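You operate a simulated robot arm through the tools that you are given. There is no shell and no other tool.

The job below is to be done with a simulated robot arm. You get a single attempt, and the scene is never put back.

JOB
Unplug the shaker, then free its clamp and swing the bar up.
Fine: socket switch off first, red plug on its tray, socket flap closed; knob and latch free.
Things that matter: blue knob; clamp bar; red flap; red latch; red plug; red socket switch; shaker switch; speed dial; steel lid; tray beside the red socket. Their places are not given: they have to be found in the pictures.

It is judged by the outcome, as a careful person would: the job done as asked, and still so three seconds after it is handed in. It fails if anything else is knocked over, pushed out of place, dropped, spilled or broken.

ROBOT AND FRAMES
A 7-joint arm with a three-finger gripper, fixed in place. Base frame: the origin is at the foot of the arm, x ahead of it, y to its left, z up. Lengths are in mm, angles in rad, forces in N, time in s.
Its first joint turns from -2.897 to 2.897 rad. Payload 2.69 kg.
Tool frame: the origin (TCP) lies between the finger pads and is the grasp point; the fingertips stand 30 mm ahead of it; z points along the fingers, y is the line along which they close. The gripper opens to 128 mm. The gripper's body begins 117 mm behind the TCP.
Orientation is told as [roll, pitch, yaw] about the base's x, y, z axes, in that order, counted from this pose: with the fingers straight down and closing along the base's y, the tool's x points along the base's -x, its y along +y and its z along -z.

CONTROLS
- The arm moves only by the tool drive_tool. Its argument "steps" is a list of rows, each a list of 6 numbers: the shift along the tool's x, y, z in mm, then the turn, a rotation vector about the tool's x, y, z in degrees. In form: [[tx, ty, tz, ax, ay, az], ...]. A call has 1 to 20 rows; each row is the pose to reach, as a shift and turn from the pose commanded when the call began, along the tool's axes at that moment. "jaw" is the opening, from 0 (shut) to 1 (fully open), set as the call begins (left out, the last holds). Rows are played at 5 a second. More than 50 mm and 0.15 rad between two rows, or a gripper value outside its range, and nothing of the call is played. Where a pose cannot be reached the arm comes as near as it can. A force on the tool above 90 N (or 10 N above the force at the start of the call, whichever is more), or a blocked arm, ends the call early, and 0.2 s more pass. The fingers move at their own pace and stop on an object; they squeeze with about 37 N. The grip force told is the motor's: it shows also when the fingers shut on nothing. Time passes only in rows, and 0.2 s behind the last, so rows that repeat a pose let the fingers close. It gives the time, the measured TCP pose, the force on the tool (base axes), the opening and the grip force at its end, in the units of the frame above (readings bear some noise), with the torque about the TCP (base axes, N m) and any sound that the robot's microphone picked up, and new pictures: "show" is both (left out), scene, wrist or none.
- Cameras (640 x 400 px; columns grow to the right, rows downward): "scene" is fixed at [40.9, 660.2, 1523.3]; the picture's right is [-0.05, -1.00, 0.00], its down [-0.51, 0.03, -0.86] and it looks along [0.86, -0.04, -0.51] (base axes); focal length 214 px, centre (320, 200). "wrist" rides on the gripper at [58, 54, -131] in the tool frame; the picture's right is [-0.68, 0.74, 0.00], its down [-0.62, -0.57, -0.55] and it looks along [-0.40, -0.37, 0.84] (tool axes); focal length 234 px, centre (320, 200).
- lift_body(by): slides the trunk up (or, below 0, down) by that many mm; the arm rides with it, the base frame stays. It gives what a move gives, with no picture.
- point_at(camera, pixels): for up to 12 pixels [column, row] of the newest picture of that camera ("zoom" is the newest enlarged one), the place [x, y, z] in the base frame of the surface seen there, good to about 2 mm, but the place of the scene camera against the robot may be out by one fixed shift of up to 25 mm in any direction. It takes no simulated time.
- enlarge(camera, box): a new picture of the part [left, top, right, bottom] of that camera's present view, enlarged. It takes no simulated time.
- hand_in(): hands the job in; it is judged then, once.

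Unless the task says otherwise, let go and move clear before handing in.

The tools are called after ">>>" as name(argument=value, ...) on one line, values as JSON. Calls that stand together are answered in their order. drive_tool: Moves the arm, as the interface text tells. Its arguments: {"type":"object","properties":{"steps":{"type":"array","items":{"type":"array","items":{"type":"number"}}},"jaw":{"type":"number"},"show":{"type":"string","enum":["both","scene","wrist","none"]}},"required":["steps"]} The other tools are called the same way: lift_body (by) slides the trunk up or down; point_at (camera, pixels) gives the place of the surface under pixels of a picture; enlarge (camera, box) takes an enlarged picture of a part of a camera's view; hand_in () hands the job in.

At the start:

```text
time: 0.0
ee_pos: [610.8, 338.8, 1478.4]
ee_rot: [0.002, 0.0, 0.001]
wrist_force: [-0.2, -0.3, 0.2]
ft_torque: [-0.01, -0.02, 0.0]
gripper_width: 128.1
finger_force: 0.0
trunk travel left (down, up): [-175.0, 175.0]
```

scene: 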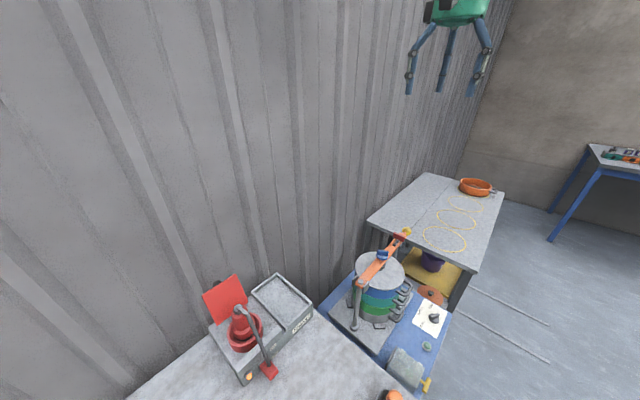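
wrist: 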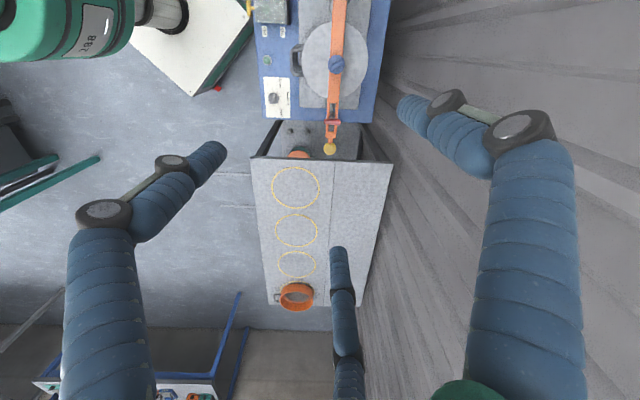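

The scene picture shows the red socket with plug and flap around (235,320), a tray at (280,300), and the shaker with the orange clamp bar at (380,265). I'll enlarge these regions to find the parts.

>>> enlarge(camera="scene", box=[180, 260, 330, 390])

>>> enlarge(camera="scene", box=[320, 210, 470, 400])

>>> enlarge(camera="wrist", box=[240, 0, 400, 170])

```text
3.08 times, centred on (255, 325) of scene
```

zoom: 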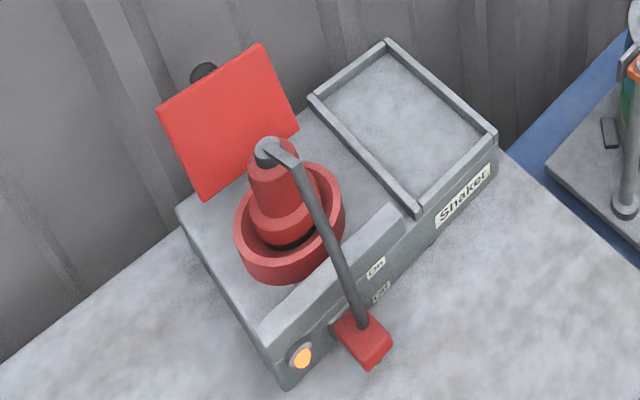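

```text
2.11 times, centred on (395, 305) of scene
```

zoom: 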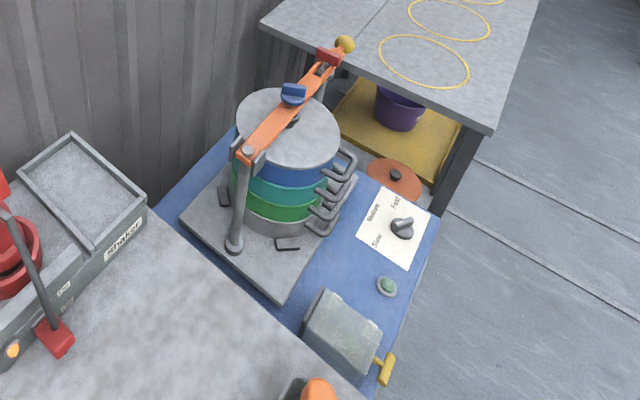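

```text
2.35 times, centred on (320, 85) of wrist
```

zoom: 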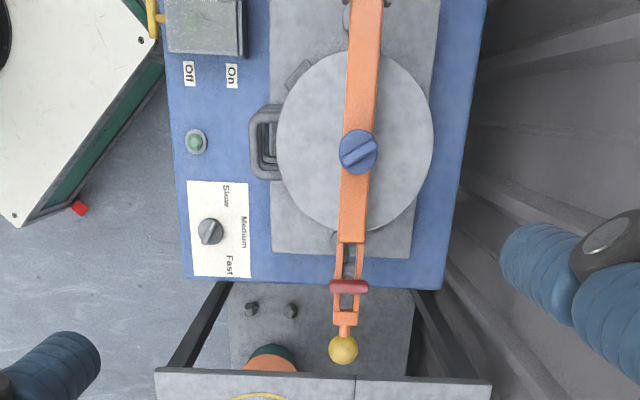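

The zoomed views show the socket box with the red plug, flap open behind it, and a red block at the front by the "On/Off" labels. I'll measure points on the socket box.

>>> enlarge(camera="scene", box=[200, 270, 290, 390])

>>> point_at(camera="scene", pixels=[[242, 309], [243, 325], [250, 313], [260, 345], [265, 362], [268, 371], [225, 295], [210, 295], [238, 275], [247, 300], [241, 345], [250, 376]])

>>> point_at(camera="scene", pixels=[[280, 296], [255, 289], [270, 274], [310, 301], [290, 320], [284, 340], [213, 325], [226, 318], [257, 333], [262, 370], [273, 377], [300, 350]])

```text
3.33 times, centred on (245, 330) of scene
```

zoom: 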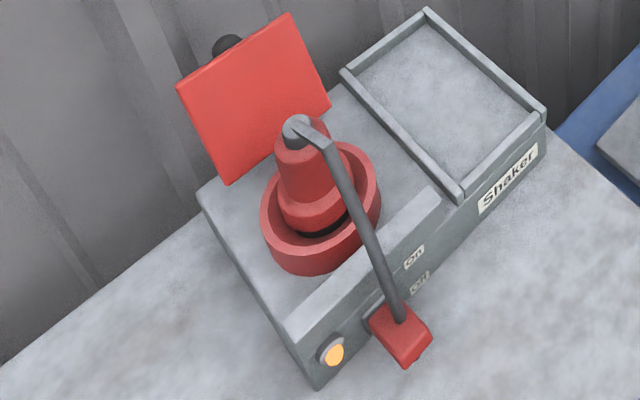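

```text
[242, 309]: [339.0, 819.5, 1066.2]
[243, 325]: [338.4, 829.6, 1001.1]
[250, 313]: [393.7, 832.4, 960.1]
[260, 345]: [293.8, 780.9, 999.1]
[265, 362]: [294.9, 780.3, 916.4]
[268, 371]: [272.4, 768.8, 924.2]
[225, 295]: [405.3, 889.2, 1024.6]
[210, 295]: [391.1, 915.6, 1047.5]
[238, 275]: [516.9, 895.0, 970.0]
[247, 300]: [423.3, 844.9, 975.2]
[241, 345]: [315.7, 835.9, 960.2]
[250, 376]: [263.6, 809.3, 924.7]
```

```text
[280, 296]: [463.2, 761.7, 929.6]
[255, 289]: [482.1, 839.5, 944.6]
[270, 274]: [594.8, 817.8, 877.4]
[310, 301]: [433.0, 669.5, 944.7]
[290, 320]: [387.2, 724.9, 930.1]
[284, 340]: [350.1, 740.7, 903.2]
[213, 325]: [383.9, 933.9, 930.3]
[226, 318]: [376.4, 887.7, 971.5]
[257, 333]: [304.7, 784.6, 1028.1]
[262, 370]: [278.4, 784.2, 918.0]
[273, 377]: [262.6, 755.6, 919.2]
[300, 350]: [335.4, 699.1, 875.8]
```

The cable elbows from the plug's top at about (339,820,1066) down past the red block at (270,770,920), which looks like the switch. I'll sample more points from the enlarged picture to get the box geometry.

>>> point_at(camera="zoom", pixels=[[290, 328], [435, 195], [318, 385], [205, 195], [335, 352], [414, 257], [420, 284], [385, 310], [372, 325], [408, 362], [428, 332], [400, 345]])

>>> point_at(camera="zoom", pixels=[[275, 200], [300, 265], [375, 185], [340, 150], [310, 190], [320, 215], [292, 128], [325, 142], [180, 90], [290, 15], [330, 100], [228, 180]])

>>> point_at(camera="zoom", pixels=[[345, 72], [460, 195], [545, 112], [426, 12], [440, 90], [410, 135], [505, 180], [228, 45], [398, 300], [402, 318], [370, 240], [350, 195]])

```text
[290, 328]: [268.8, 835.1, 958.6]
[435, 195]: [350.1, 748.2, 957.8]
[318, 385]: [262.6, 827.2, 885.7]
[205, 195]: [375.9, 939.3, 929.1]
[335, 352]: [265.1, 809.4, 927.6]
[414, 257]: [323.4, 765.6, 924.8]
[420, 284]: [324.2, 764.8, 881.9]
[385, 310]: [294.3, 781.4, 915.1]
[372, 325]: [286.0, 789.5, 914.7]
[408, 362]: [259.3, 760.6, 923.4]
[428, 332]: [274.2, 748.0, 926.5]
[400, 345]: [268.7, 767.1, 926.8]
```

```text
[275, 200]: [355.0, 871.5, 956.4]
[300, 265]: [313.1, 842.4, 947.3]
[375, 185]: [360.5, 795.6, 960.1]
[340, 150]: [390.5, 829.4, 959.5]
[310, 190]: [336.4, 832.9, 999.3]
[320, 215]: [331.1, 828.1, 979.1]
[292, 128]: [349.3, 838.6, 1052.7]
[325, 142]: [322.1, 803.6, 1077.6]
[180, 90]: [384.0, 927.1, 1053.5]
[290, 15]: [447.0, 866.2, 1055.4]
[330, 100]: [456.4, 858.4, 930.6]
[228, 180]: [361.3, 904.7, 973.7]
```

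```text
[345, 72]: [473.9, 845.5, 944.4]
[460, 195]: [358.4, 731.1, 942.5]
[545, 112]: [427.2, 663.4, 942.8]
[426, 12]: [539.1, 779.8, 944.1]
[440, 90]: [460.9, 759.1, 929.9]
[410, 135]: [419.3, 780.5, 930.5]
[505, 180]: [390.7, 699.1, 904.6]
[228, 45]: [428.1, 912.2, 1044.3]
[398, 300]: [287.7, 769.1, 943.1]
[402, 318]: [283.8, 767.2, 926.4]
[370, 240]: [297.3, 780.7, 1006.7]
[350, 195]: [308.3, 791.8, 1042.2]
```

The box front runs along (0.68,-0.73), top at z≈930-958, with the red toggle at about (270,767,920) beside "On" (up) and "Off" (down). Now I'll look closely at the clamp and shaker.

>>> enlarge(camera="scene", box=[345, 222, 425, 272])

>>> point_at(camera="zoom", pixels=[[320, 200], [250, 265], [290, 205], [330, 205], [310, 190], [440, 115], [400, 130], [480, 75], [450, 80], [495, 55], [170, 340], [150, 390]])

>>> enlarge(camera="wrist", box=[290, 0, 390, 62])

>>> enlarge(camera="wrist", box=[290, 90, 390, 160])

```text
8.00 times, centred on (385, 247) of scene
```

zoom: 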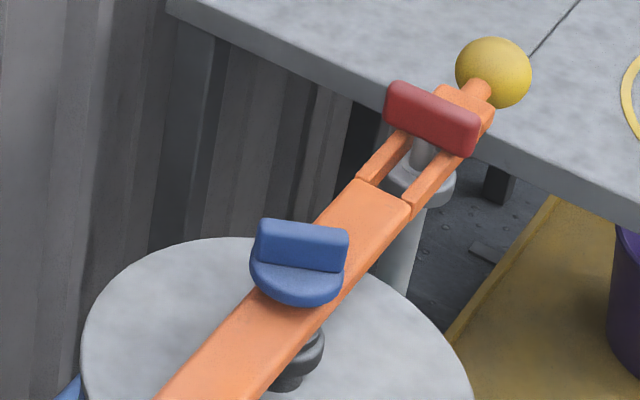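

```text
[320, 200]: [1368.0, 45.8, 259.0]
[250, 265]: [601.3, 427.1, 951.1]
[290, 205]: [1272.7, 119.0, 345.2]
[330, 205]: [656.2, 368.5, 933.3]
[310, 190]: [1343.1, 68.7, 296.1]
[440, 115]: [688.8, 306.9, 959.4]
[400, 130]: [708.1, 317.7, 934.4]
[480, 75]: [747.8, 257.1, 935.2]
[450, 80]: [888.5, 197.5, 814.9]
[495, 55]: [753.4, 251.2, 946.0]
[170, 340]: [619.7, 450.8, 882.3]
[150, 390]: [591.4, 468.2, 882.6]
```

```text
6.40 times, centred on (340, 31) of wrist
```

zoom: 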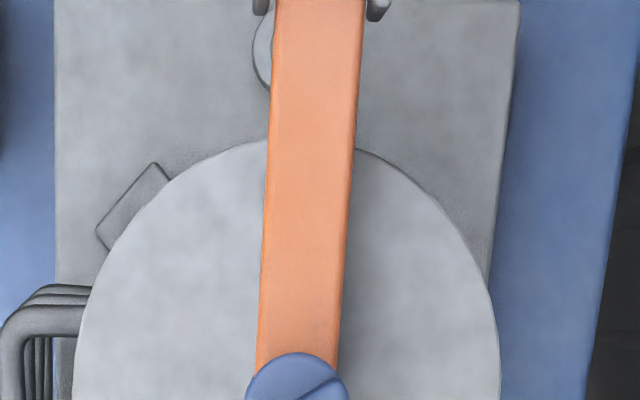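

```text
5.71 times, centred on (340, 125) of wrist
```

zoom: 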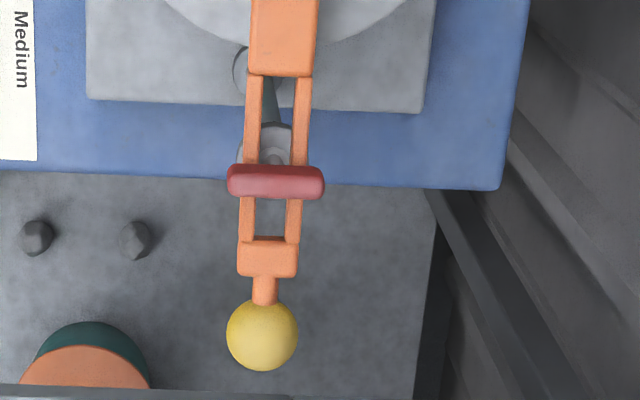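

The clamp bar (z≈934) has the blue knob in its middle, a red cross-piece latch over a slot at its far end and a yellow ball end. I'll check what the blue tubes in the wrist view are and measure the shaker parts from the wrist camera.

>>> point_at(camera="wrist", pixels=[[225, 150], [130, 230], [400, 105], [470, 140], [338, 255], [345, 330], [60, 20], [510, 125], [445, 100], [170, 160], [100, 350], [450, 390]])

>>> point_at(camera="wrist", pixels=[[336, 66], [330, 61], [343, 70], [338, 30], [338, 5], [325, 20], [333, 122], [327, 122], [339, 122], [329, 148], [331, 110], [332, 128]])

>>> point_at(camera="scene", pixels=[[383, 254], [382, 250], [360, 283], [370, 270], [399, 236], [406, 231], [356, 290], [354, 325], [375, 265], [390, 245], [345, 300], [440, 265]])

```text
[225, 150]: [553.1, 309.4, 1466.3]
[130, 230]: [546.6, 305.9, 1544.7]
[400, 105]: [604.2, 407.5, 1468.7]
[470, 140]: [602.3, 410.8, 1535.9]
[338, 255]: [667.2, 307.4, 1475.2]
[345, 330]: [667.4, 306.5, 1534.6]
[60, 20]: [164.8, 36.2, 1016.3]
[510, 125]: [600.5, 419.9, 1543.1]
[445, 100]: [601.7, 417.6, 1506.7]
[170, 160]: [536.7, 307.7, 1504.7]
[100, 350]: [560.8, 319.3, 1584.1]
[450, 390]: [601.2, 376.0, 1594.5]
```

```text
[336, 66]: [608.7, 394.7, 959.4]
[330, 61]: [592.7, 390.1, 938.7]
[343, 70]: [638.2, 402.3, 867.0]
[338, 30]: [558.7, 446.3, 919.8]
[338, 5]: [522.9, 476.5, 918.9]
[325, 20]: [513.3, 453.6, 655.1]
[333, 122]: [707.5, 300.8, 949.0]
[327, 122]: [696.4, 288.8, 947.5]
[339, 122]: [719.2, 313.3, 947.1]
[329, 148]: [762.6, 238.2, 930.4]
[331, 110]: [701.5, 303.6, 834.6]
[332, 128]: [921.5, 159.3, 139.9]
```

```text
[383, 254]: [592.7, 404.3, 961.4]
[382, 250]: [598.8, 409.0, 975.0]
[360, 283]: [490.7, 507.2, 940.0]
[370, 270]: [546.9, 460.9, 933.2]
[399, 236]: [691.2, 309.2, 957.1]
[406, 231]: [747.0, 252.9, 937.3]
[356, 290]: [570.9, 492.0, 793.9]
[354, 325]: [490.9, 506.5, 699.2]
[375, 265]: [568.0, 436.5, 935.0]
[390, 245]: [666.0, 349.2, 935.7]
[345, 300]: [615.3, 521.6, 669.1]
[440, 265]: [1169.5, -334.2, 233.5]
```

The wrist view gives the bar at z≈919, latch top (707,301,949), knob top (609,395,959), so the scene camera is shifted by about (+12,-14,-15). I'll move the arm over in front of the socket, turning 90° so the wrist camera looks at the box front.

>>> drive_tool(steps=[[25.9, 31.8, 23.2, 0, 0, -7.5], [51.8, 63.5, 46.3, 0, 0, -15], [77.7, 95.3, 69.5, 0, 0, -22.5], [103.6, 127.1, 92.7, 0, 0, -30], [129.5, 158.8, 115.8, 0, 0, -37.5], [155.4, 190.6, 139, 0, 0, -45], [181.3, 222.4, 162.2, 0, 0, -52.5], [207.2, 254.1, 185.3, 0, 0, -60], [233.1, 285.9, 208.5, 0, 0, -67.5], [259, 317.7, 231.7, 0, 0, -75], [284.9, 349.4, 254.8, 0, 0, -82.5], [310.8, 381.2, 278, 0, 0, -90]], jaw=1)

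```text
time: 2.6
ee_pos: [298.1, 718.4, 1198.5]
ee_rot: [0.0, 0.001, 1.572]
wrist_force: [-1.7, -0.1, 0.5]
ft_torque: [-0.01, -0.01, -0.01]
gripper_width: 127.9
finger_force: 0.1
trunk travel left (down, up): [-175.0, 175.0]
```

scene: 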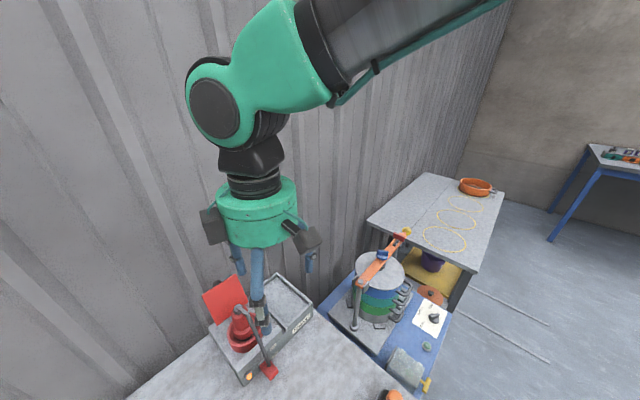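
wrist: 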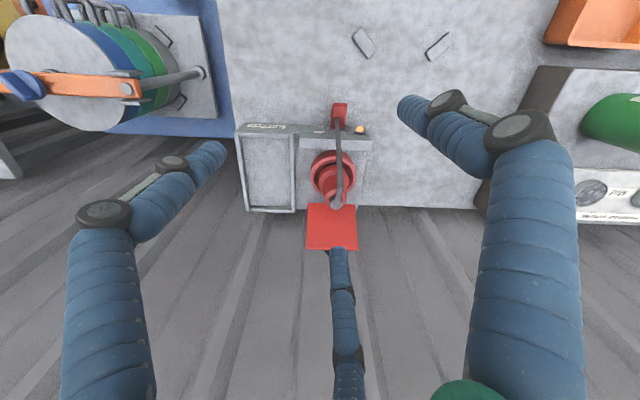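

The wrist view shows the socket box at (235-370,125-215) with the red switch at (339,112), plug at (335,180) and flap at (332,228). Enlarging and measuring.

>>> enlarge(camera="wrist", box=[225, 90, 385, 260])

>>> enlarge(camera="wrist", box=[300, 95, 380, 145])

>>> point_at(camera="zoom", pixels=[[260, 100], [350, 100], [300, 80], [265, 200], [340, 205], [310, 180], [310, 250], [320, 320], [230, 290], [430, 320], [480, 270], [240, 320]])

```text
2.35 times, centred on (305, 175) of wrist
```

zoom: 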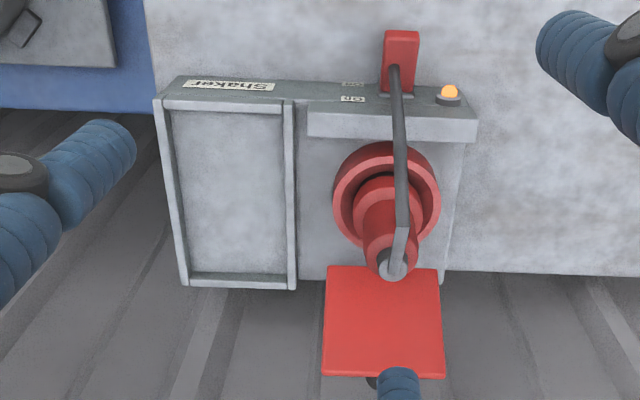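

```text
8.00 times, centred on (340, 120) of wrist
```

zoom: 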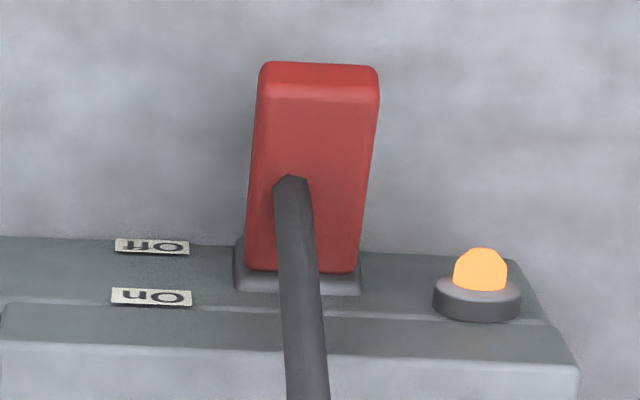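

```text
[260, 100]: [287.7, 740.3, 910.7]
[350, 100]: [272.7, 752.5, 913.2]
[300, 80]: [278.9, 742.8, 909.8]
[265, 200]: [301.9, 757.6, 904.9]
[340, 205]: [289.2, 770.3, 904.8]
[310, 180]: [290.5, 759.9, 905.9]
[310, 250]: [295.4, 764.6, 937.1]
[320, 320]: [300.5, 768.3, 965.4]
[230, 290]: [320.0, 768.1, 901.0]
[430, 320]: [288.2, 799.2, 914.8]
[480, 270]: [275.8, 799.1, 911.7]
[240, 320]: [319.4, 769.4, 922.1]
```

The wrist view shows the toggle sloping up (On), with "On" above "Off"; the cable stub hangs just over it. I'll close the jaws and turn to line up with the box front (yaw 43°) while lowering, to see the switch from the side.

>>> drive_tool(steps=[[0, 7, 20, 0, 0, 6.7], [1, 14, 40, 0, 0, 13.4], [1, 21, 60, 0, 0, 20.1], [2, 28, 80, 0, 0, 26.8], [2, 34, 100, 0, 0, 33.6], [3, 41, 120, 0, 0, 40.3], [3, 48, 138, 0, 0, 46.97]], jaw=0)

```text
time: 4.2
ee_pos: [252.9, 717.8, 1062.1]
ee_rot: [0.001, 0.0, 0.751]
wrist_force: [-0.2, -0.4, 0.1]
ft_torque: [0.02, 0.02, -0.03]
gripper_width: 2.3
finger_force: 31.3
trunk travel left (down, up): [-175.0, 175.0]
```

scene: 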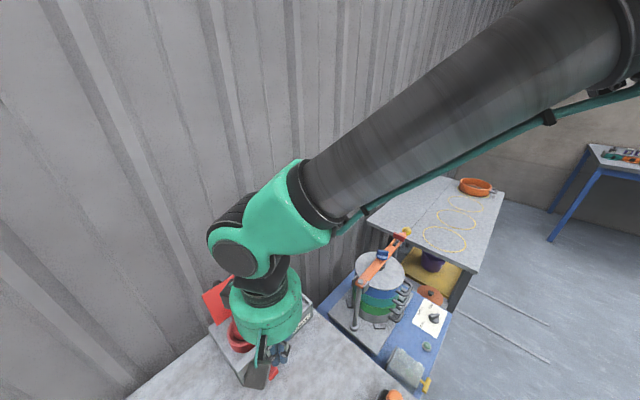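
wrist: 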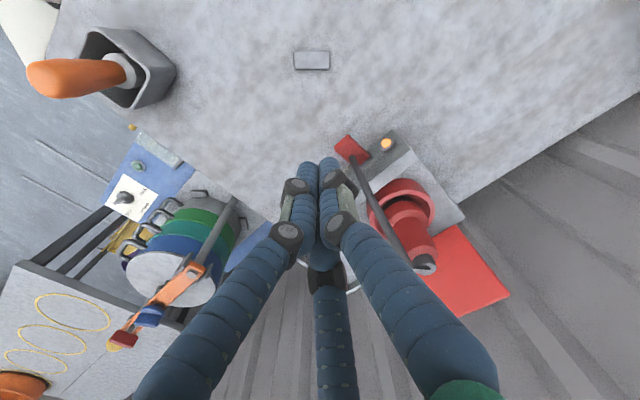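

The jaws close as a three-finger cluster at (318,170). I'll measure the tips, the switch, and the orange-handled object on the bench so I can keep clear of it.

>>> point_at(camera="wrist", pixels=[[308, 165], [327, 160], [340, 165], [320, 180], [295, 187], [335, 180], [80, 75], [130, 70], [311, 60], [350, 148], [342, 140], [360, 158]])

>>> enlarge(camera="wrist", box=[280, 100, 480, 300])

```text
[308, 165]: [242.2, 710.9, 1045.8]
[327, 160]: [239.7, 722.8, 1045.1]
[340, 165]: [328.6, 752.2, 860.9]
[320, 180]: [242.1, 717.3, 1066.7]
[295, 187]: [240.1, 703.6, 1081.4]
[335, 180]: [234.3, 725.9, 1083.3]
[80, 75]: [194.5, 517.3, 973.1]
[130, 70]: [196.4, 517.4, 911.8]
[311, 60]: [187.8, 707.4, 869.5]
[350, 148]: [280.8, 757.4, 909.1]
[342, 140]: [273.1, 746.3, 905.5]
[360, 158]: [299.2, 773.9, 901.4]
```

```text
2.00 times, centred on (380, 200) of wrist
```

zoom: 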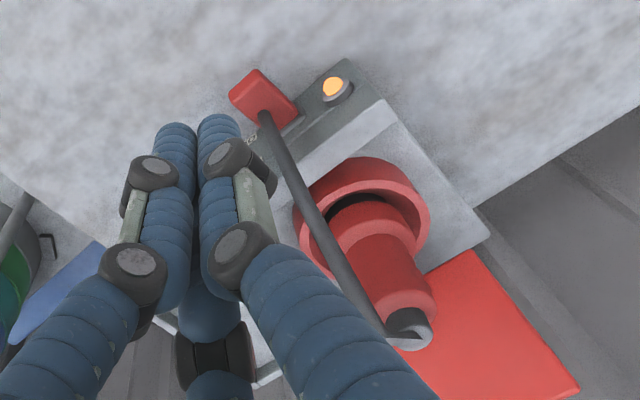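

The switch lever top is at about (281,757,909), the bench at z≈861, and the orange handle at (195,517) is well clear. I'll tilt 20° so the hand leans away from the cable and bring the closed tips just above the lever's outer end.

>>> drive_tool(steps=[[-7, 0.6, 20, 0, -4, 0], [-14, 1.2, 40, 0, -8, 0], [-20, 1.8, 60, 0, -12, 0], [-26, 2.2, 80, 0, -16, 0], [-30.8, 2.5, 99, 0, -20, 0]], jaw=0)

```text
time: 5.4
ee_pos: [272.9, 740.6, 963.8]
ee_rot: [-0.001, -0.35, 0.752]
wrist_force: [-0.2, -0.2, 0.6]
ft_torque: [0.0, 0.01, 0.02]
gripper_width: 2.1
finger_force: 32.0
trunk travel left (down, up): [-175.0, 175.0]
```

scene: 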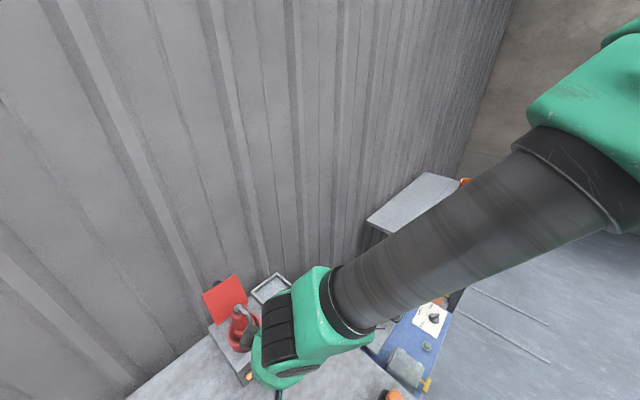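
wrist: 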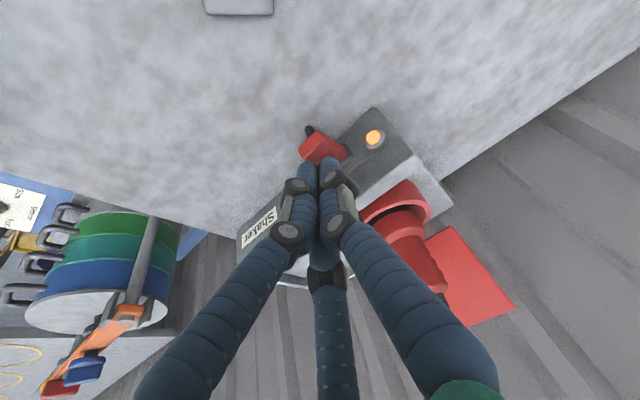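

The tips now hover above the lever at (322,150), with a dark cable end visible at (308,130). I'll enlarge to see the gap before pressing.

>>> enlarge(camera="wrist", box=[270, 100, 390, 200])

>>> point_at(camera="zoom", pixels=[[210, 140], [230, 195], [290, 210], [270, 180], [390, 220], [310, 260], [360, 250], [340, 190]])

```text
4.00 times, centred on (330, 150) of wrist
```

zoom: 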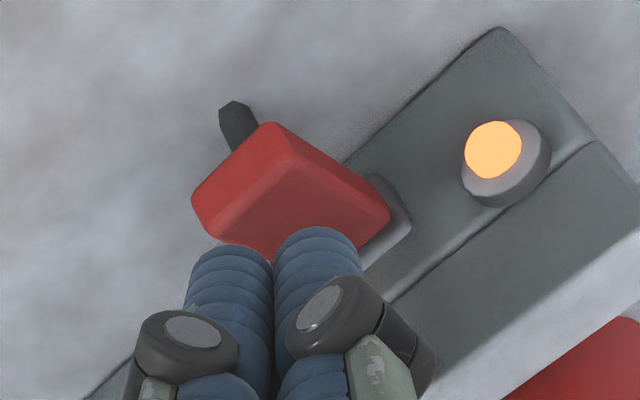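

```text
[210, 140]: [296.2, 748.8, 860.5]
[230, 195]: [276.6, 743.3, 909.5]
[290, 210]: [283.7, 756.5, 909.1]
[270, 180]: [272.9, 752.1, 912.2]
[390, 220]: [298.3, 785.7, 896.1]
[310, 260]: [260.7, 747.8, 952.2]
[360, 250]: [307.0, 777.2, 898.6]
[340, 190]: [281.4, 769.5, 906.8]
```

The tip is at about z=936 over the lever top at z≈909, and the cable passes through the lever (visual only, ends below it). I'll press straight down in small rows.

>>> drive_tool(steps=[[3.4, 0, 9.4, 0, 0, 0], [6.8, 0, 18.8, 0, 0, 0], [8.6, 0, 23.5, 0, 0, 0], [10.3, 0, 28.2, 0, 0, 0], [12, 0, 32.9, 0, 0, 0], [13.7, 0, 37.6, 0, 0, 0], [15.4, 0, 42.3, 0, 0, 0]], jaw=0, show="wrist")

```text
time: 7.0
ee_pos: [272.6, 739.9, 917.3]
ee_rot: [-0.002, -0.349, 0.75]
wrist_force: [0.1, 0.0, -0.6]
ft_torque: [0.01, -0.03, 0.0]
gripper_width: 2.2
finger_force: 31.4
trunk travel left (down, up): [-175.0, 175.0]
```

wrist: 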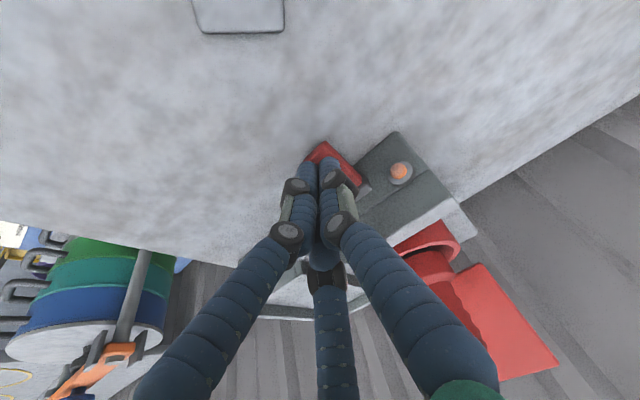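

The indicator lamp at (400,172) now looks dimmer and the force is near zero, so the lever appears to have flipped. I'll enlarge to check.

>>> enlarge(camera="wrist", box=[280, 110, 440, 210])

>>> point_at(camera="zoom", pixels=[[150, 140], [190, 155], [200, 180], [290, 190], [240, 150], [320, 220], [255, 185], [480, 220]])

```text
4.00 times, centred on (360, 160) of wrist
```

zoom: 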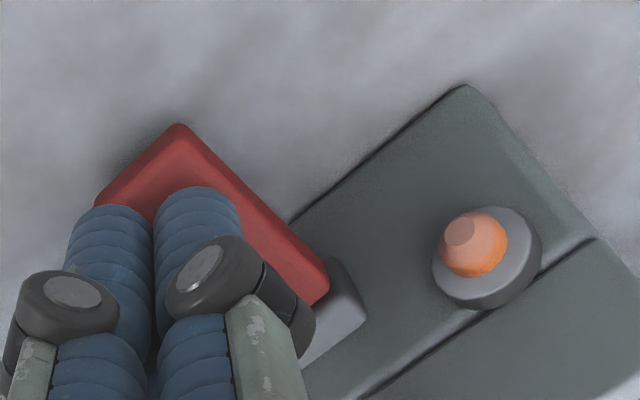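

```text
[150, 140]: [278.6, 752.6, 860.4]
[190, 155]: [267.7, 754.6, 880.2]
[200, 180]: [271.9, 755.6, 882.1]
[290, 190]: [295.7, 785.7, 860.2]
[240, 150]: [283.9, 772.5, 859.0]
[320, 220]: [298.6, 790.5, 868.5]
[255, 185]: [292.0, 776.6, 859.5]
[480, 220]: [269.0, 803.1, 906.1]
```

The lever's outer end dropped from z≈912 to z≈881 and the lamp is off, so the socket switch is off. I'll back away and straighten up to look at the plug from above.

>>> drive_tool(steps=[[0, 0, -40, 0, 0, 0], [0, 0, -80, 0, 0, 0], [-12, 0, -117, 0, 5, 0], [-25, 0, -155, 0, 10, 0], [-38, 0, -192, 0, 15, 0], [-51.3, 0.9, -229, 0, 20, 0]], jaw=0)

```text
time: 8.4
ee_pos: [249.7, 719.5, 1147.9]
ee_rot: [0.0, 0.004, 0.753]
wrist_force: [-0.2, -0.1, -1.0]
ft_torque: [0.02, -0.07, 0.0]
gripper_width: 2.0
finger_force: 31.8
trunk travel left (down, up): [-175.0, 175.0]
```

scene: 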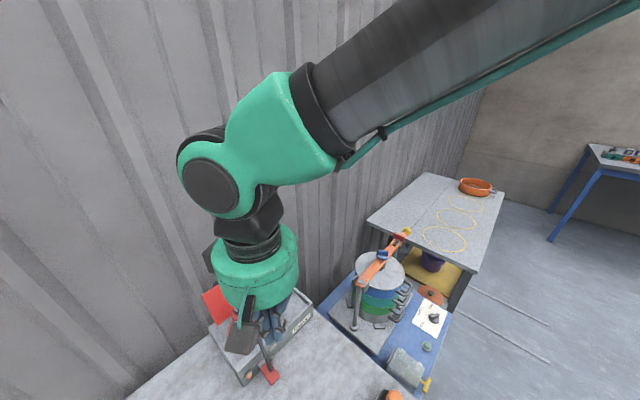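
wrist: 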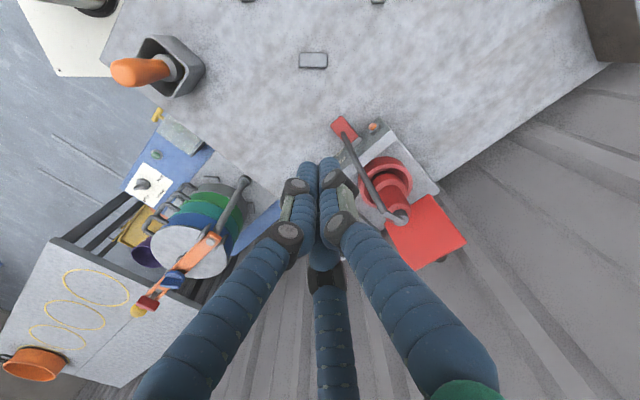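

The switch stays down and the lamp at (375,127) is off. Now I'll enlarge and measure the plug, socket ring and flap.

>>> enlarge(camera="wrist", box=[310, 100, 480, 280])

>>> point_at(camera="zoom", pixels=[[385, 258], [345, 270], [375, 275], [330, 170], [300, 200], [385, 190], [330, 230], [345, 245], [310, 255], [400, 270], [260, 160], [225, 120]])

>>> point_at(camera="zoom", pixels=[[320, 285], [470, 225], [580, 330], [400, 375], [450, 300], [505, 370], [225, 230], [270, 130], [360, 160], [390, 170], [200, 210], [270, 220]])

```text
2.22 times, centred on (395, 190) of wrist
```

zoom: 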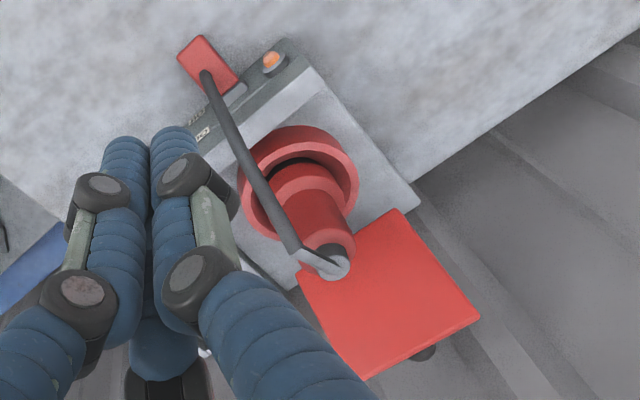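

```text
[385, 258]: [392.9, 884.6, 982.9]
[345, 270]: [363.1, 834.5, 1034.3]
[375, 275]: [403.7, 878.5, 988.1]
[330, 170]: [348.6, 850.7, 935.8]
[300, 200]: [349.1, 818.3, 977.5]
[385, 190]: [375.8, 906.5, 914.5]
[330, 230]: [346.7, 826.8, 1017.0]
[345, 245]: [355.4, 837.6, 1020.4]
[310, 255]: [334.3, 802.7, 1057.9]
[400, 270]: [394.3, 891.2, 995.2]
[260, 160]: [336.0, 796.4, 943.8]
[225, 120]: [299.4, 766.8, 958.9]
```

```text
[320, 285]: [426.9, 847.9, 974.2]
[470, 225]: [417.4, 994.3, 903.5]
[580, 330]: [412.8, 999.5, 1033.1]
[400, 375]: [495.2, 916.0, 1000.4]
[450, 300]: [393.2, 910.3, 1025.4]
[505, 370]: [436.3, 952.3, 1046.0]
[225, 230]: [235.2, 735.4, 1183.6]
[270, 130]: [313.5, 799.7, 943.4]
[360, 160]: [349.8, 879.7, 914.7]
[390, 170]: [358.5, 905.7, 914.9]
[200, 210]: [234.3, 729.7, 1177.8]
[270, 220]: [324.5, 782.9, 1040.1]
```

The box top is at z≈915, the socket ring's top at z≈944, the plug body spans up to ≈1034 with the cable elbow at ≈1058. I'll enlarge further and sample the plug's surface to fit its centre.

>>> enlarge(camera="wrist", box=[365, 145, 425, 235])

>>> point_at(camera="zoom", pixels=[[280, 215], [310, 215], [340, 215], [370, 215], [400, 215], [420, 215], [290, 100], [330, 90], [370, 90], [400, 100], [340, 300], [360, 265]])

>>> point_at(camera="zoom", pixels=[[220, 130], [260, 30], [320, 15], [400, 40], [440, 90], [450, 130], [190, 100], [250, 200], [300, 155], [350, 150], [390, 150], [420, 160]])

```text
4.44 times, centred on (395, 190) of wrist
```

zoom: 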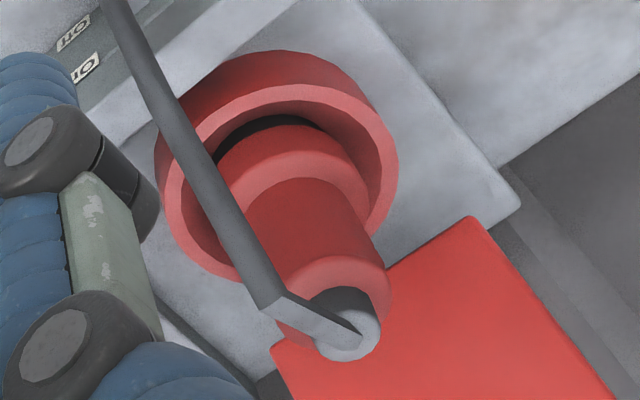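

```text
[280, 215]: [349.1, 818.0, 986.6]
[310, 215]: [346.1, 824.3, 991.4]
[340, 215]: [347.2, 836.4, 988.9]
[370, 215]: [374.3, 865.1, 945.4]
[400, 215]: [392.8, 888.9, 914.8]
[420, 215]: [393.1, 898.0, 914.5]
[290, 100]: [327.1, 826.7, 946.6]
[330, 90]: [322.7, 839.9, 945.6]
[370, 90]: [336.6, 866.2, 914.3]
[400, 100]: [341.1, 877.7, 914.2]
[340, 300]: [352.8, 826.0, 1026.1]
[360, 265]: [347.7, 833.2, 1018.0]
```

```text
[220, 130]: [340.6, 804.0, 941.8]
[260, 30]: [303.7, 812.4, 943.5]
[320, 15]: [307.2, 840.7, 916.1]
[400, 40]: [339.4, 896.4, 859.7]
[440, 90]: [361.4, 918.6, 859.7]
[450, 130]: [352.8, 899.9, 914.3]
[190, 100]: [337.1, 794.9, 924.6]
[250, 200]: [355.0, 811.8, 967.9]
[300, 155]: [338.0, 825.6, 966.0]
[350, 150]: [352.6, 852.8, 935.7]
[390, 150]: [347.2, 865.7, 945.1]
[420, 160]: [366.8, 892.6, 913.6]
```

Body-surface points fit a plug axis near (361-364, 828-830) with radius ≈18. I'll move over the plug with the jaws half open for a closer, more direct look, keeping tips at z≈1140.

>>> drive_tool(steps=[[-31, 0.6, -8, 0, 0, -2.4], [-62, 1.3, -16, 0, 0, -4.8], [-93, 1.9, -22, 0, 0, -7.2], [-124, 2.6, -22, 0, 0, -9.6], [-155.3, 3.2, -22, 0, 0, -12]], jaw=0.5)

```text
time: 9.6
ee_pos: [361.8, 828.6, 1172.1]
ee_rot: [0.0, 0.0, 0.959]
wrist_force: [-0.7, 0.3, 0.3]
ft_torque: [-0.01, -0.03, 0.0]
gripper_width: 64.1
finger_force: 0.0
trunk travel left (down, up): [-175.0, 175.0]
```

scene: 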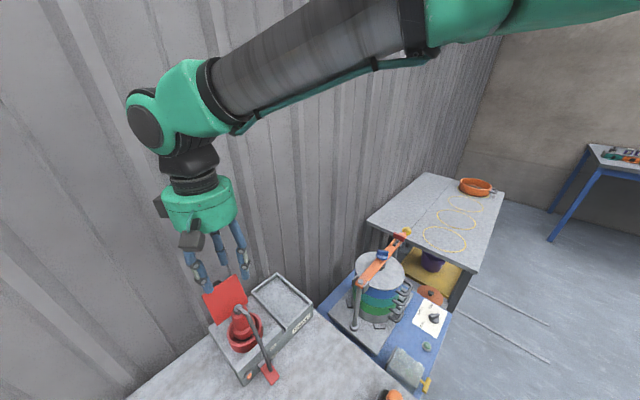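
wrist: 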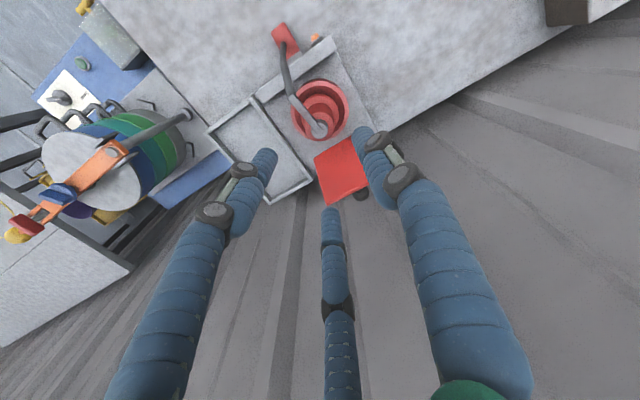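

The plug's top disc at (320,130) lies almost exactly on the tool axis (which projects to (319,131) at z≈1042). I'll enlarge to refine.

>>> enlarge(camera="wrist", box=[275, 70, 365, 150])

>>> point_at(camera="zoom", pixels=[[300, 290], [325, 295], [315, 320], [250, 200], [300, 200], [380, 200], [350, 250], [285, 255], [390, 290], [330, 220], [360, 320], [265, 270]])

```text
5.00 times, centred on (320, 110) of wrist
```

zoom: 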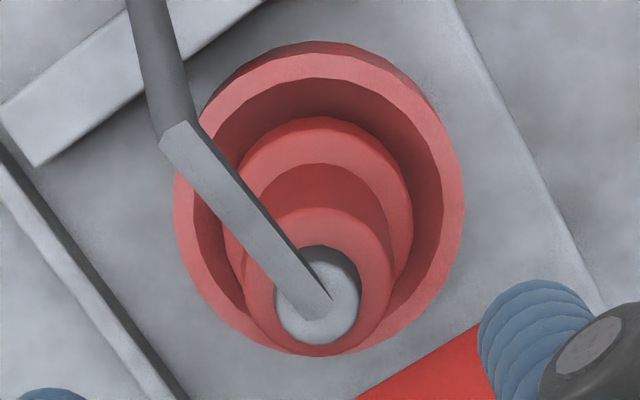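

```text
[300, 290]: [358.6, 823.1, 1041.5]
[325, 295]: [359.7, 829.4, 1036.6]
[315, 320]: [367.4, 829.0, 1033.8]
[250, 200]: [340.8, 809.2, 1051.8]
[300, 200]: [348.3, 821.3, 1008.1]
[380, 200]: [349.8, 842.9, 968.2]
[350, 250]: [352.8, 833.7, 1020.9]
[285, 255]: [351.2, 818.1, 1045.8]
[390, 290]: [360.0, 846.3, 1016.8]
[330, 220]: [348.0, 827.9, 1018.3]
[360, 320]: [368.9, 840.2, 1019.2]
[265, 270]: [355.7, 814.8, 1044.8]
```

The plug axis is confirmed at (361,828): upper body radius ≈18.5 from z≈968 to 1019, cable leaving along the tool's +x between fingers. I'll narrow the jaws and descend so the tips stop just above the collar.

>>> drive_tool(steps=[[0, 0, 35, 0, 0, 0], [0, 0, 70, 0, 0, 0], [0, 0, 105, 0, 0, 0], [0, 0, 135, 0, 0, 0], [0, 0, 155, 0, 0, 0], [0, 0, 168, 0, 0, 0]], jaw=0.42)

```text
time: 11.0
ee_pos: [361.8, 827.6, 1004.9]
ee_rot: [-0.001, -0.001, 0.959]
wrist_force: [0.7, -0.3, 0.1]
ft_torque: [0.02, 0.01, -0.01]
gripper_width: 53.7
finger_force: 0.1
trunk travel left (down, up): [-175.0, 175.0]
```

scene: 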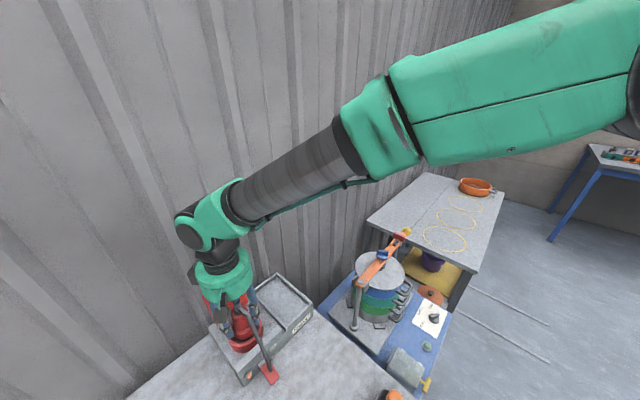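
wrist: 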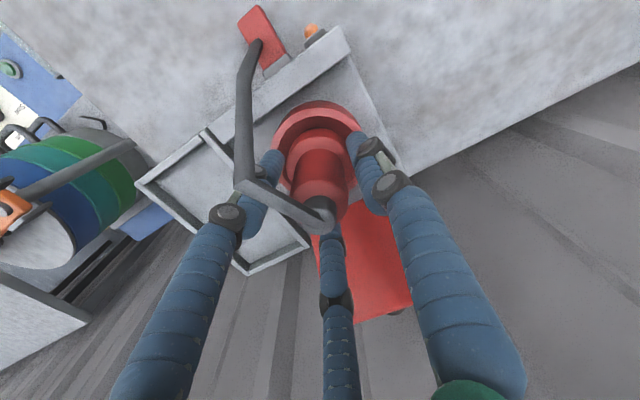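

The plug body at (318,180) sits between the three fingers with no contact force. I'll close the grip in place.

>>> drive_tool(steps=[[0, 0, 0, 0, 0, 0], [0, 0, 0, 0, 0, 0], [0, 0, 0, 0, 0, 0]], jaw=0, show="wrist")

```text
time: 11.8
ee_pos: [362.3, 828.1, 1005.8]
ee_rot: [0.001, 0.001, 0.96]
wrist_force: [3.0, 0.2, 2.6]
ft_torque: [0.01, -0.23, 0.04]
gripper_width: 36.1
finger_force: 36.8
trunk travel left (down, up): [-175.0, 175.0]
```

wrist: 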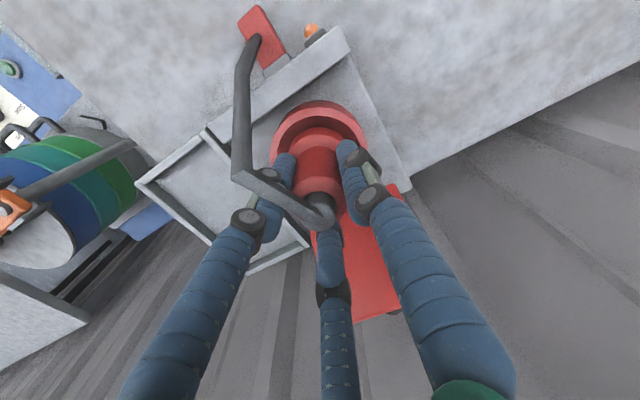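

Gripped at 36 mm with low side force. Now pull straight up in small rows.

>>> drive_tool(steps=[[0, 0, -5, 0, 0, 0], [0, 0, -10, 0, 0, 0], [0, 0, -18, 0, 0, 0], [0, 0, -28, 0, 0, 0], [0, 0, -40, 0, 0, 0]], jaw=0)

```text
time: 13.0
ee_pos: [361.7, 827.4, 1044.5]
ee_rot: [0.0, 0.001, 0.959]
wrist_force: [-0.7, -0.8, -1.7]
ft_torque: [-0.02, 0.03, -0.01]
gripper_width: 35.9
finger_force: 37.2
trunk travel left (down, up): [-175.0, 175.0]
```

scene: 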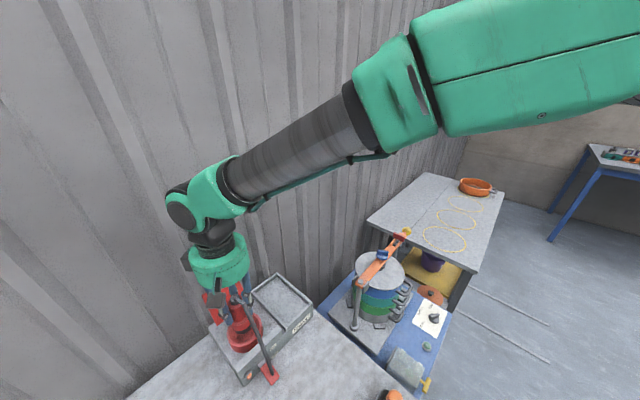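
wrist: 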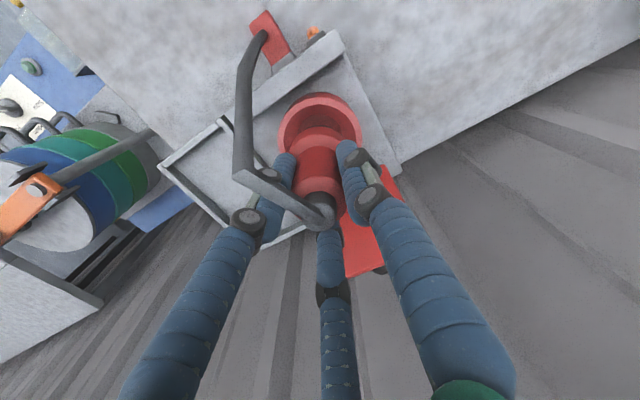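

The plug is rising with the hand (force small). I'll lift further to clear the ring and flap, then check.

>>> drive_tool(steps=[[0, 0, -20, 0, 0, 0], [0, 0, -40, 0, 0, 0], [0, 0, -65, 0, 0, 0], [0, 0, -90, 0, 0, 0]], jaw=0)

```text
time: 14.0
ee_pos: [363.7, 828.6, 1134.4]
ee_rot: [0.001, -0.001, 0.96]
wrist_force: [-0.4, -0.3, -1.1]
ft_torque: [0.0, -0.02, -0.02]
gripper_width: 35.8
finger_force: 37.1
trunk travel left (down, up): [-175.0, 175.0]
```

scene: 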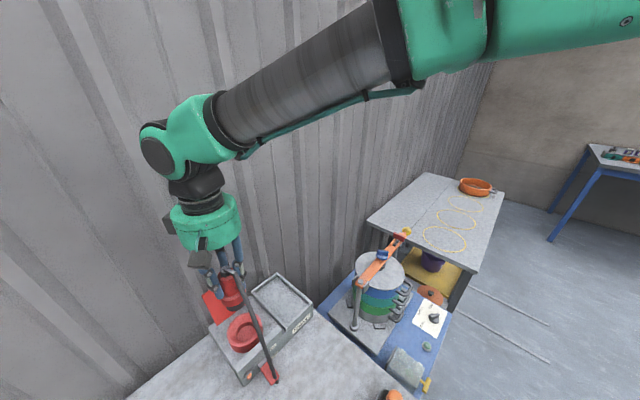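
wrist: 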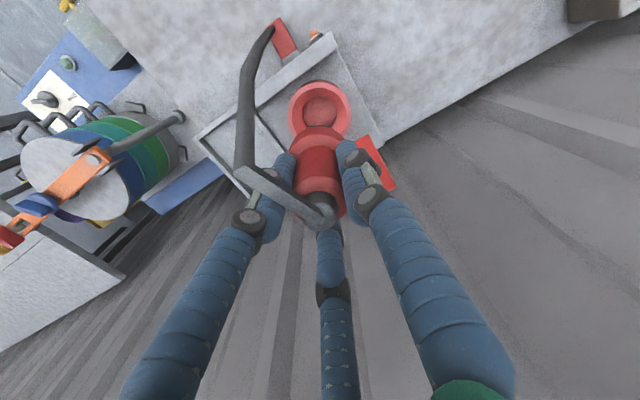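

The plug is out of the socket, with its bore visible at (320,105); the cable trails to the bench. I'll enlarge to see the plug's underside and the tray.

>>> enlarge(camera="scene", box=[190, 235, 330, 395])

>>> point_at(camera="zoom", pixels=[[280, 150], [285, 175], [300, 185], [320, 160], [240, 190], [345, 320], [365, 395], [330, 250]])

>>> enlarge(camera="wrist", box=[190, 10, 400, 230])

>>> point_at(camera="zoom", pixels=[[400, 60], [395, 150], [385, 210], [400, 225], [120, 230], [30, 210], [60, 235], [130, 180], [150, 160], [170, 60], [230, 35], [100, 290]])

```text
2.50 times, centred on (260, 315) of scene
```

zoom: 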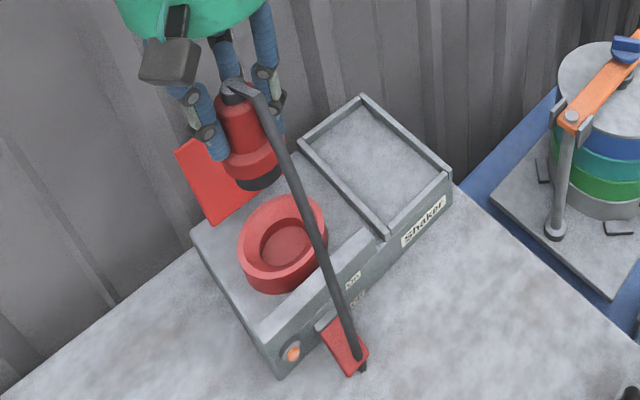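

```text
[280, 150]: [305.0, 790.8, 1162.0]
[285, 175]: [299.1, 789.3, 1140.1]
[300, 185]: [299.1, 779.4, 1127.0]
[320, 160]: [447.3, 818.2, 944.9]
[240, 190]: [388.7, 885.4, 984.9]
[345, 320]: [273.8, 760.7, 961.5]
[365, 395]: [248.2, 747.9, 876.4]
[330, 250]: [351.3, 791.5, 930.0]
```

```text
1.82 times, centred on (295, 120) of wrist
```

zoom: 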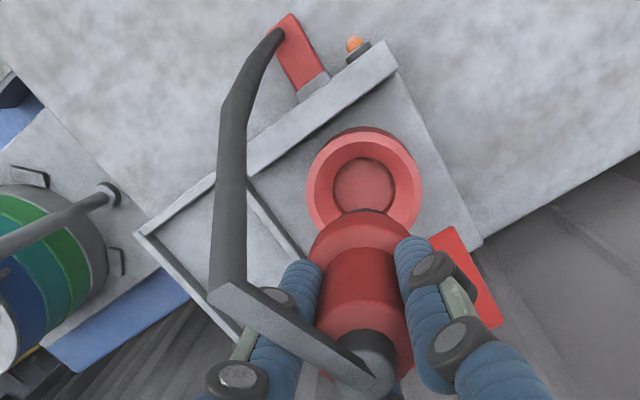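

```text
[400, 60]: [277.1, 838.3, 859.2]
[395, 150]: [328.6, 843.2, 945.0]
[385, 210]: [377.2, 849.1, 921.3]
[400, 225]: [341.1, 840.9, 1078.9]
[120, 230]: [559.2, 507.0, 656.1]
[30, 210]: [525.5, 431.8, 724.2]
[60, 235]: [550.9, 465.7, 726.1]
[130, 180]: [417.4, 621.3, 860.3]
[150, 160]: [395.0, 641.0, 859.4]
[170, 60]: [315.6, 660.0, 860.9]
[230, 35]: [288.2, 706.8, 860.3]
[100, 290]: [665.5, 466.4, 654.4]
```

The plug shows a red collar and a flat black base at about (258,178) of the scene zoom. I'll measure its bottom edge and the tray floor.

>>> enlarge(camera="scene", box=[225, 260, 275, 320])

>>> point_at(camera="zoom", pixels=[[290, 280], [320, 275], [260, 275], [290, 290], [300, 240], [350, 250], [260, 230], [300, 180], [230, 215], [310, 300]])

```text
6.67 times, centred on (250, 290) of scene
```

zoom: 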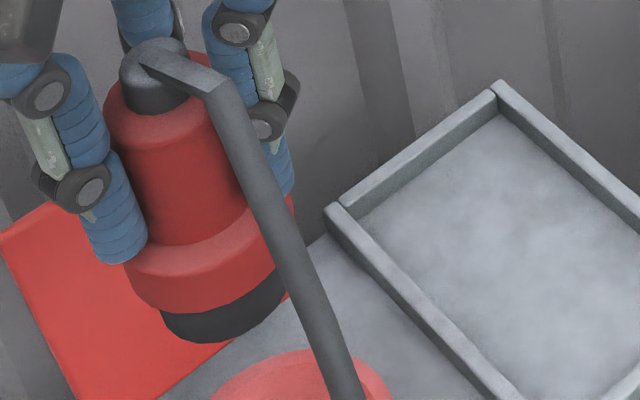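

```text
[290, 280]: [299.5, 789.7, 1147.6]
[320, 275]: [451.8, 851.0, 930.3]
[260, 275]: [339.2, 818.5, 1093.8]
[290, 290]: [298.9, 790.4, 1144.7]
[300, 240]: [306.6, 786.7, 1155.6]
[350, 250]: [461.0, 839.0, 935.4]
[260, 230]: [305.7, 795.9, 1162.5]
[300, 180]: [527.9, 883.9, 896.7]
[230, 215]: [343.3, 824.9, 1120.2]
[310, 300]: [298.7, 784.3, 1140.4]
```

I'll query the black base directly, plus the tray floor and rims.

>>> point_at(camera="zoom", pixels=[[210, 325], [190, 335], [230, 330], [175, 318], [200, 290], [200, 310], [330, 207], [494, 85], [480, 180], [450, 300], [580, 330], [635, 215]])

>>> point_at(camera="wrist", pixels=[[255, 125], [225, 130], [262, 115], [215, 122], [203, 138], [240, 140], [240, 185], [265, 130], [275, 150], [230, 160], [245, 115], [270, 160]])

```text
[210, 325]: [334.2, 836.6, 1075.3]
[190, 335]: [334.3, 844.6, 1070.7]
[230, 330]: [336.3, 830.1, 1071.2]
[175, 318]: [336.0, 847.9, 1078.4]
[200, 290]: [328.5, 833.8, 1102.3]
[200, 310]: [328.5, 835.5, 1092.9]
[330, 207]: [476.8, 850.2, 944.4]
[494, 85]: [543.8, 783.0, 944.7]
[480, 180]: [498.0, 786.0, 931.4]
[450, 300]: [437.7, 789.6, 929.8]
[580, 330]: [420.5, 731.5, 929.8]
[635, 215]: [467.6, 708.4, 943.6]
```

```text
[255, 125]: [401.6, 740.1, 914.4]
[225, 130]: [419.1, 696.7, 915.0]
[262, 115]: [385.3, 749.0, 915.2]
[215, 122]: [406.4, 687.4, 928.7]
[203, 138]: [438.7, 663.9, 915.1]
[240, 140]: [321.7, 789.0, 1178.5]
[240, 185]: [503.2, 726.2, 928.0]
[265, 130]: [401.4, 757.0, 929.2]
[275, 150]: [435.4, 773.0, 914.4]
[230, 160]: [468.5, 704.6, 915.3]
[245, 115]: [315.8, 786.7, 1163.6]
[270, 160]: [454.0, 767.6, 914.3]
```

Tray floor is z≈915, rims at 929, centre ≈(461,749); the plug's flat black base is ≈80 mm below the TCP. I'll carry the plug upright over the tray centre and lower partway.

>>> drive_tool(steps=[[2.5, -31, 0, 0, 0, 0], [5, -63, 0, 0, 0, 0], [7.5, -94, 0, 0, 0, 0], [10, -125.3, 0, 0, 0, 0], [10, -125.3, 30, 0, 0, 0], [10, -125.3, 60, 0, 0, 0], [10, -125.3, 90, 0, 0, 0]], jaw=0)

```text
time: 15.6
ee_pos: [458.9, 749.0, 1047.5]
ee_rot: [-0.001, 0.0, 0.961]
wrist_force: [0.9, 0.7, -0.7]
ft_torque: [0.02, 0.03, 0.02]
gripper_width: 35.5
finger_force: 37.1
trunk travel left (down, up): [-175.0, 175.0]
```

scene: 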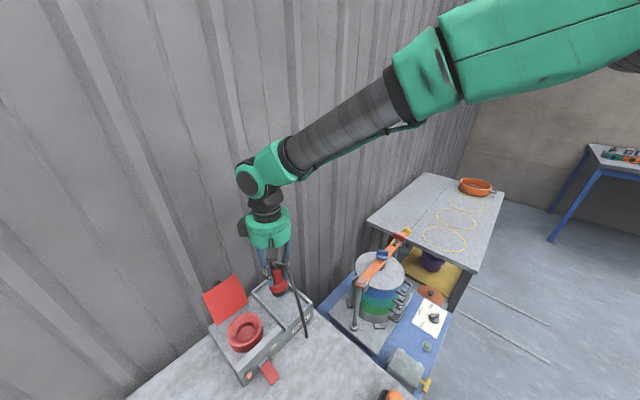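
wrist: 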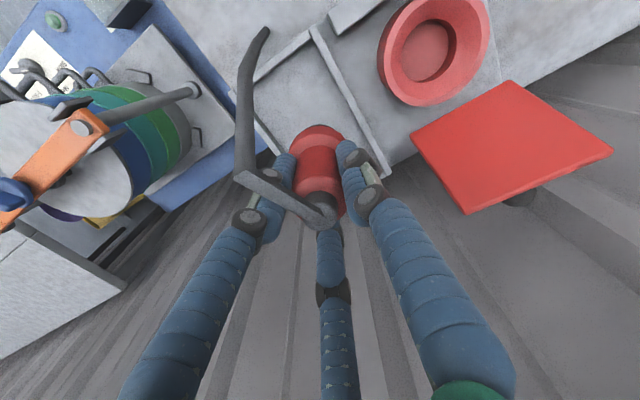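

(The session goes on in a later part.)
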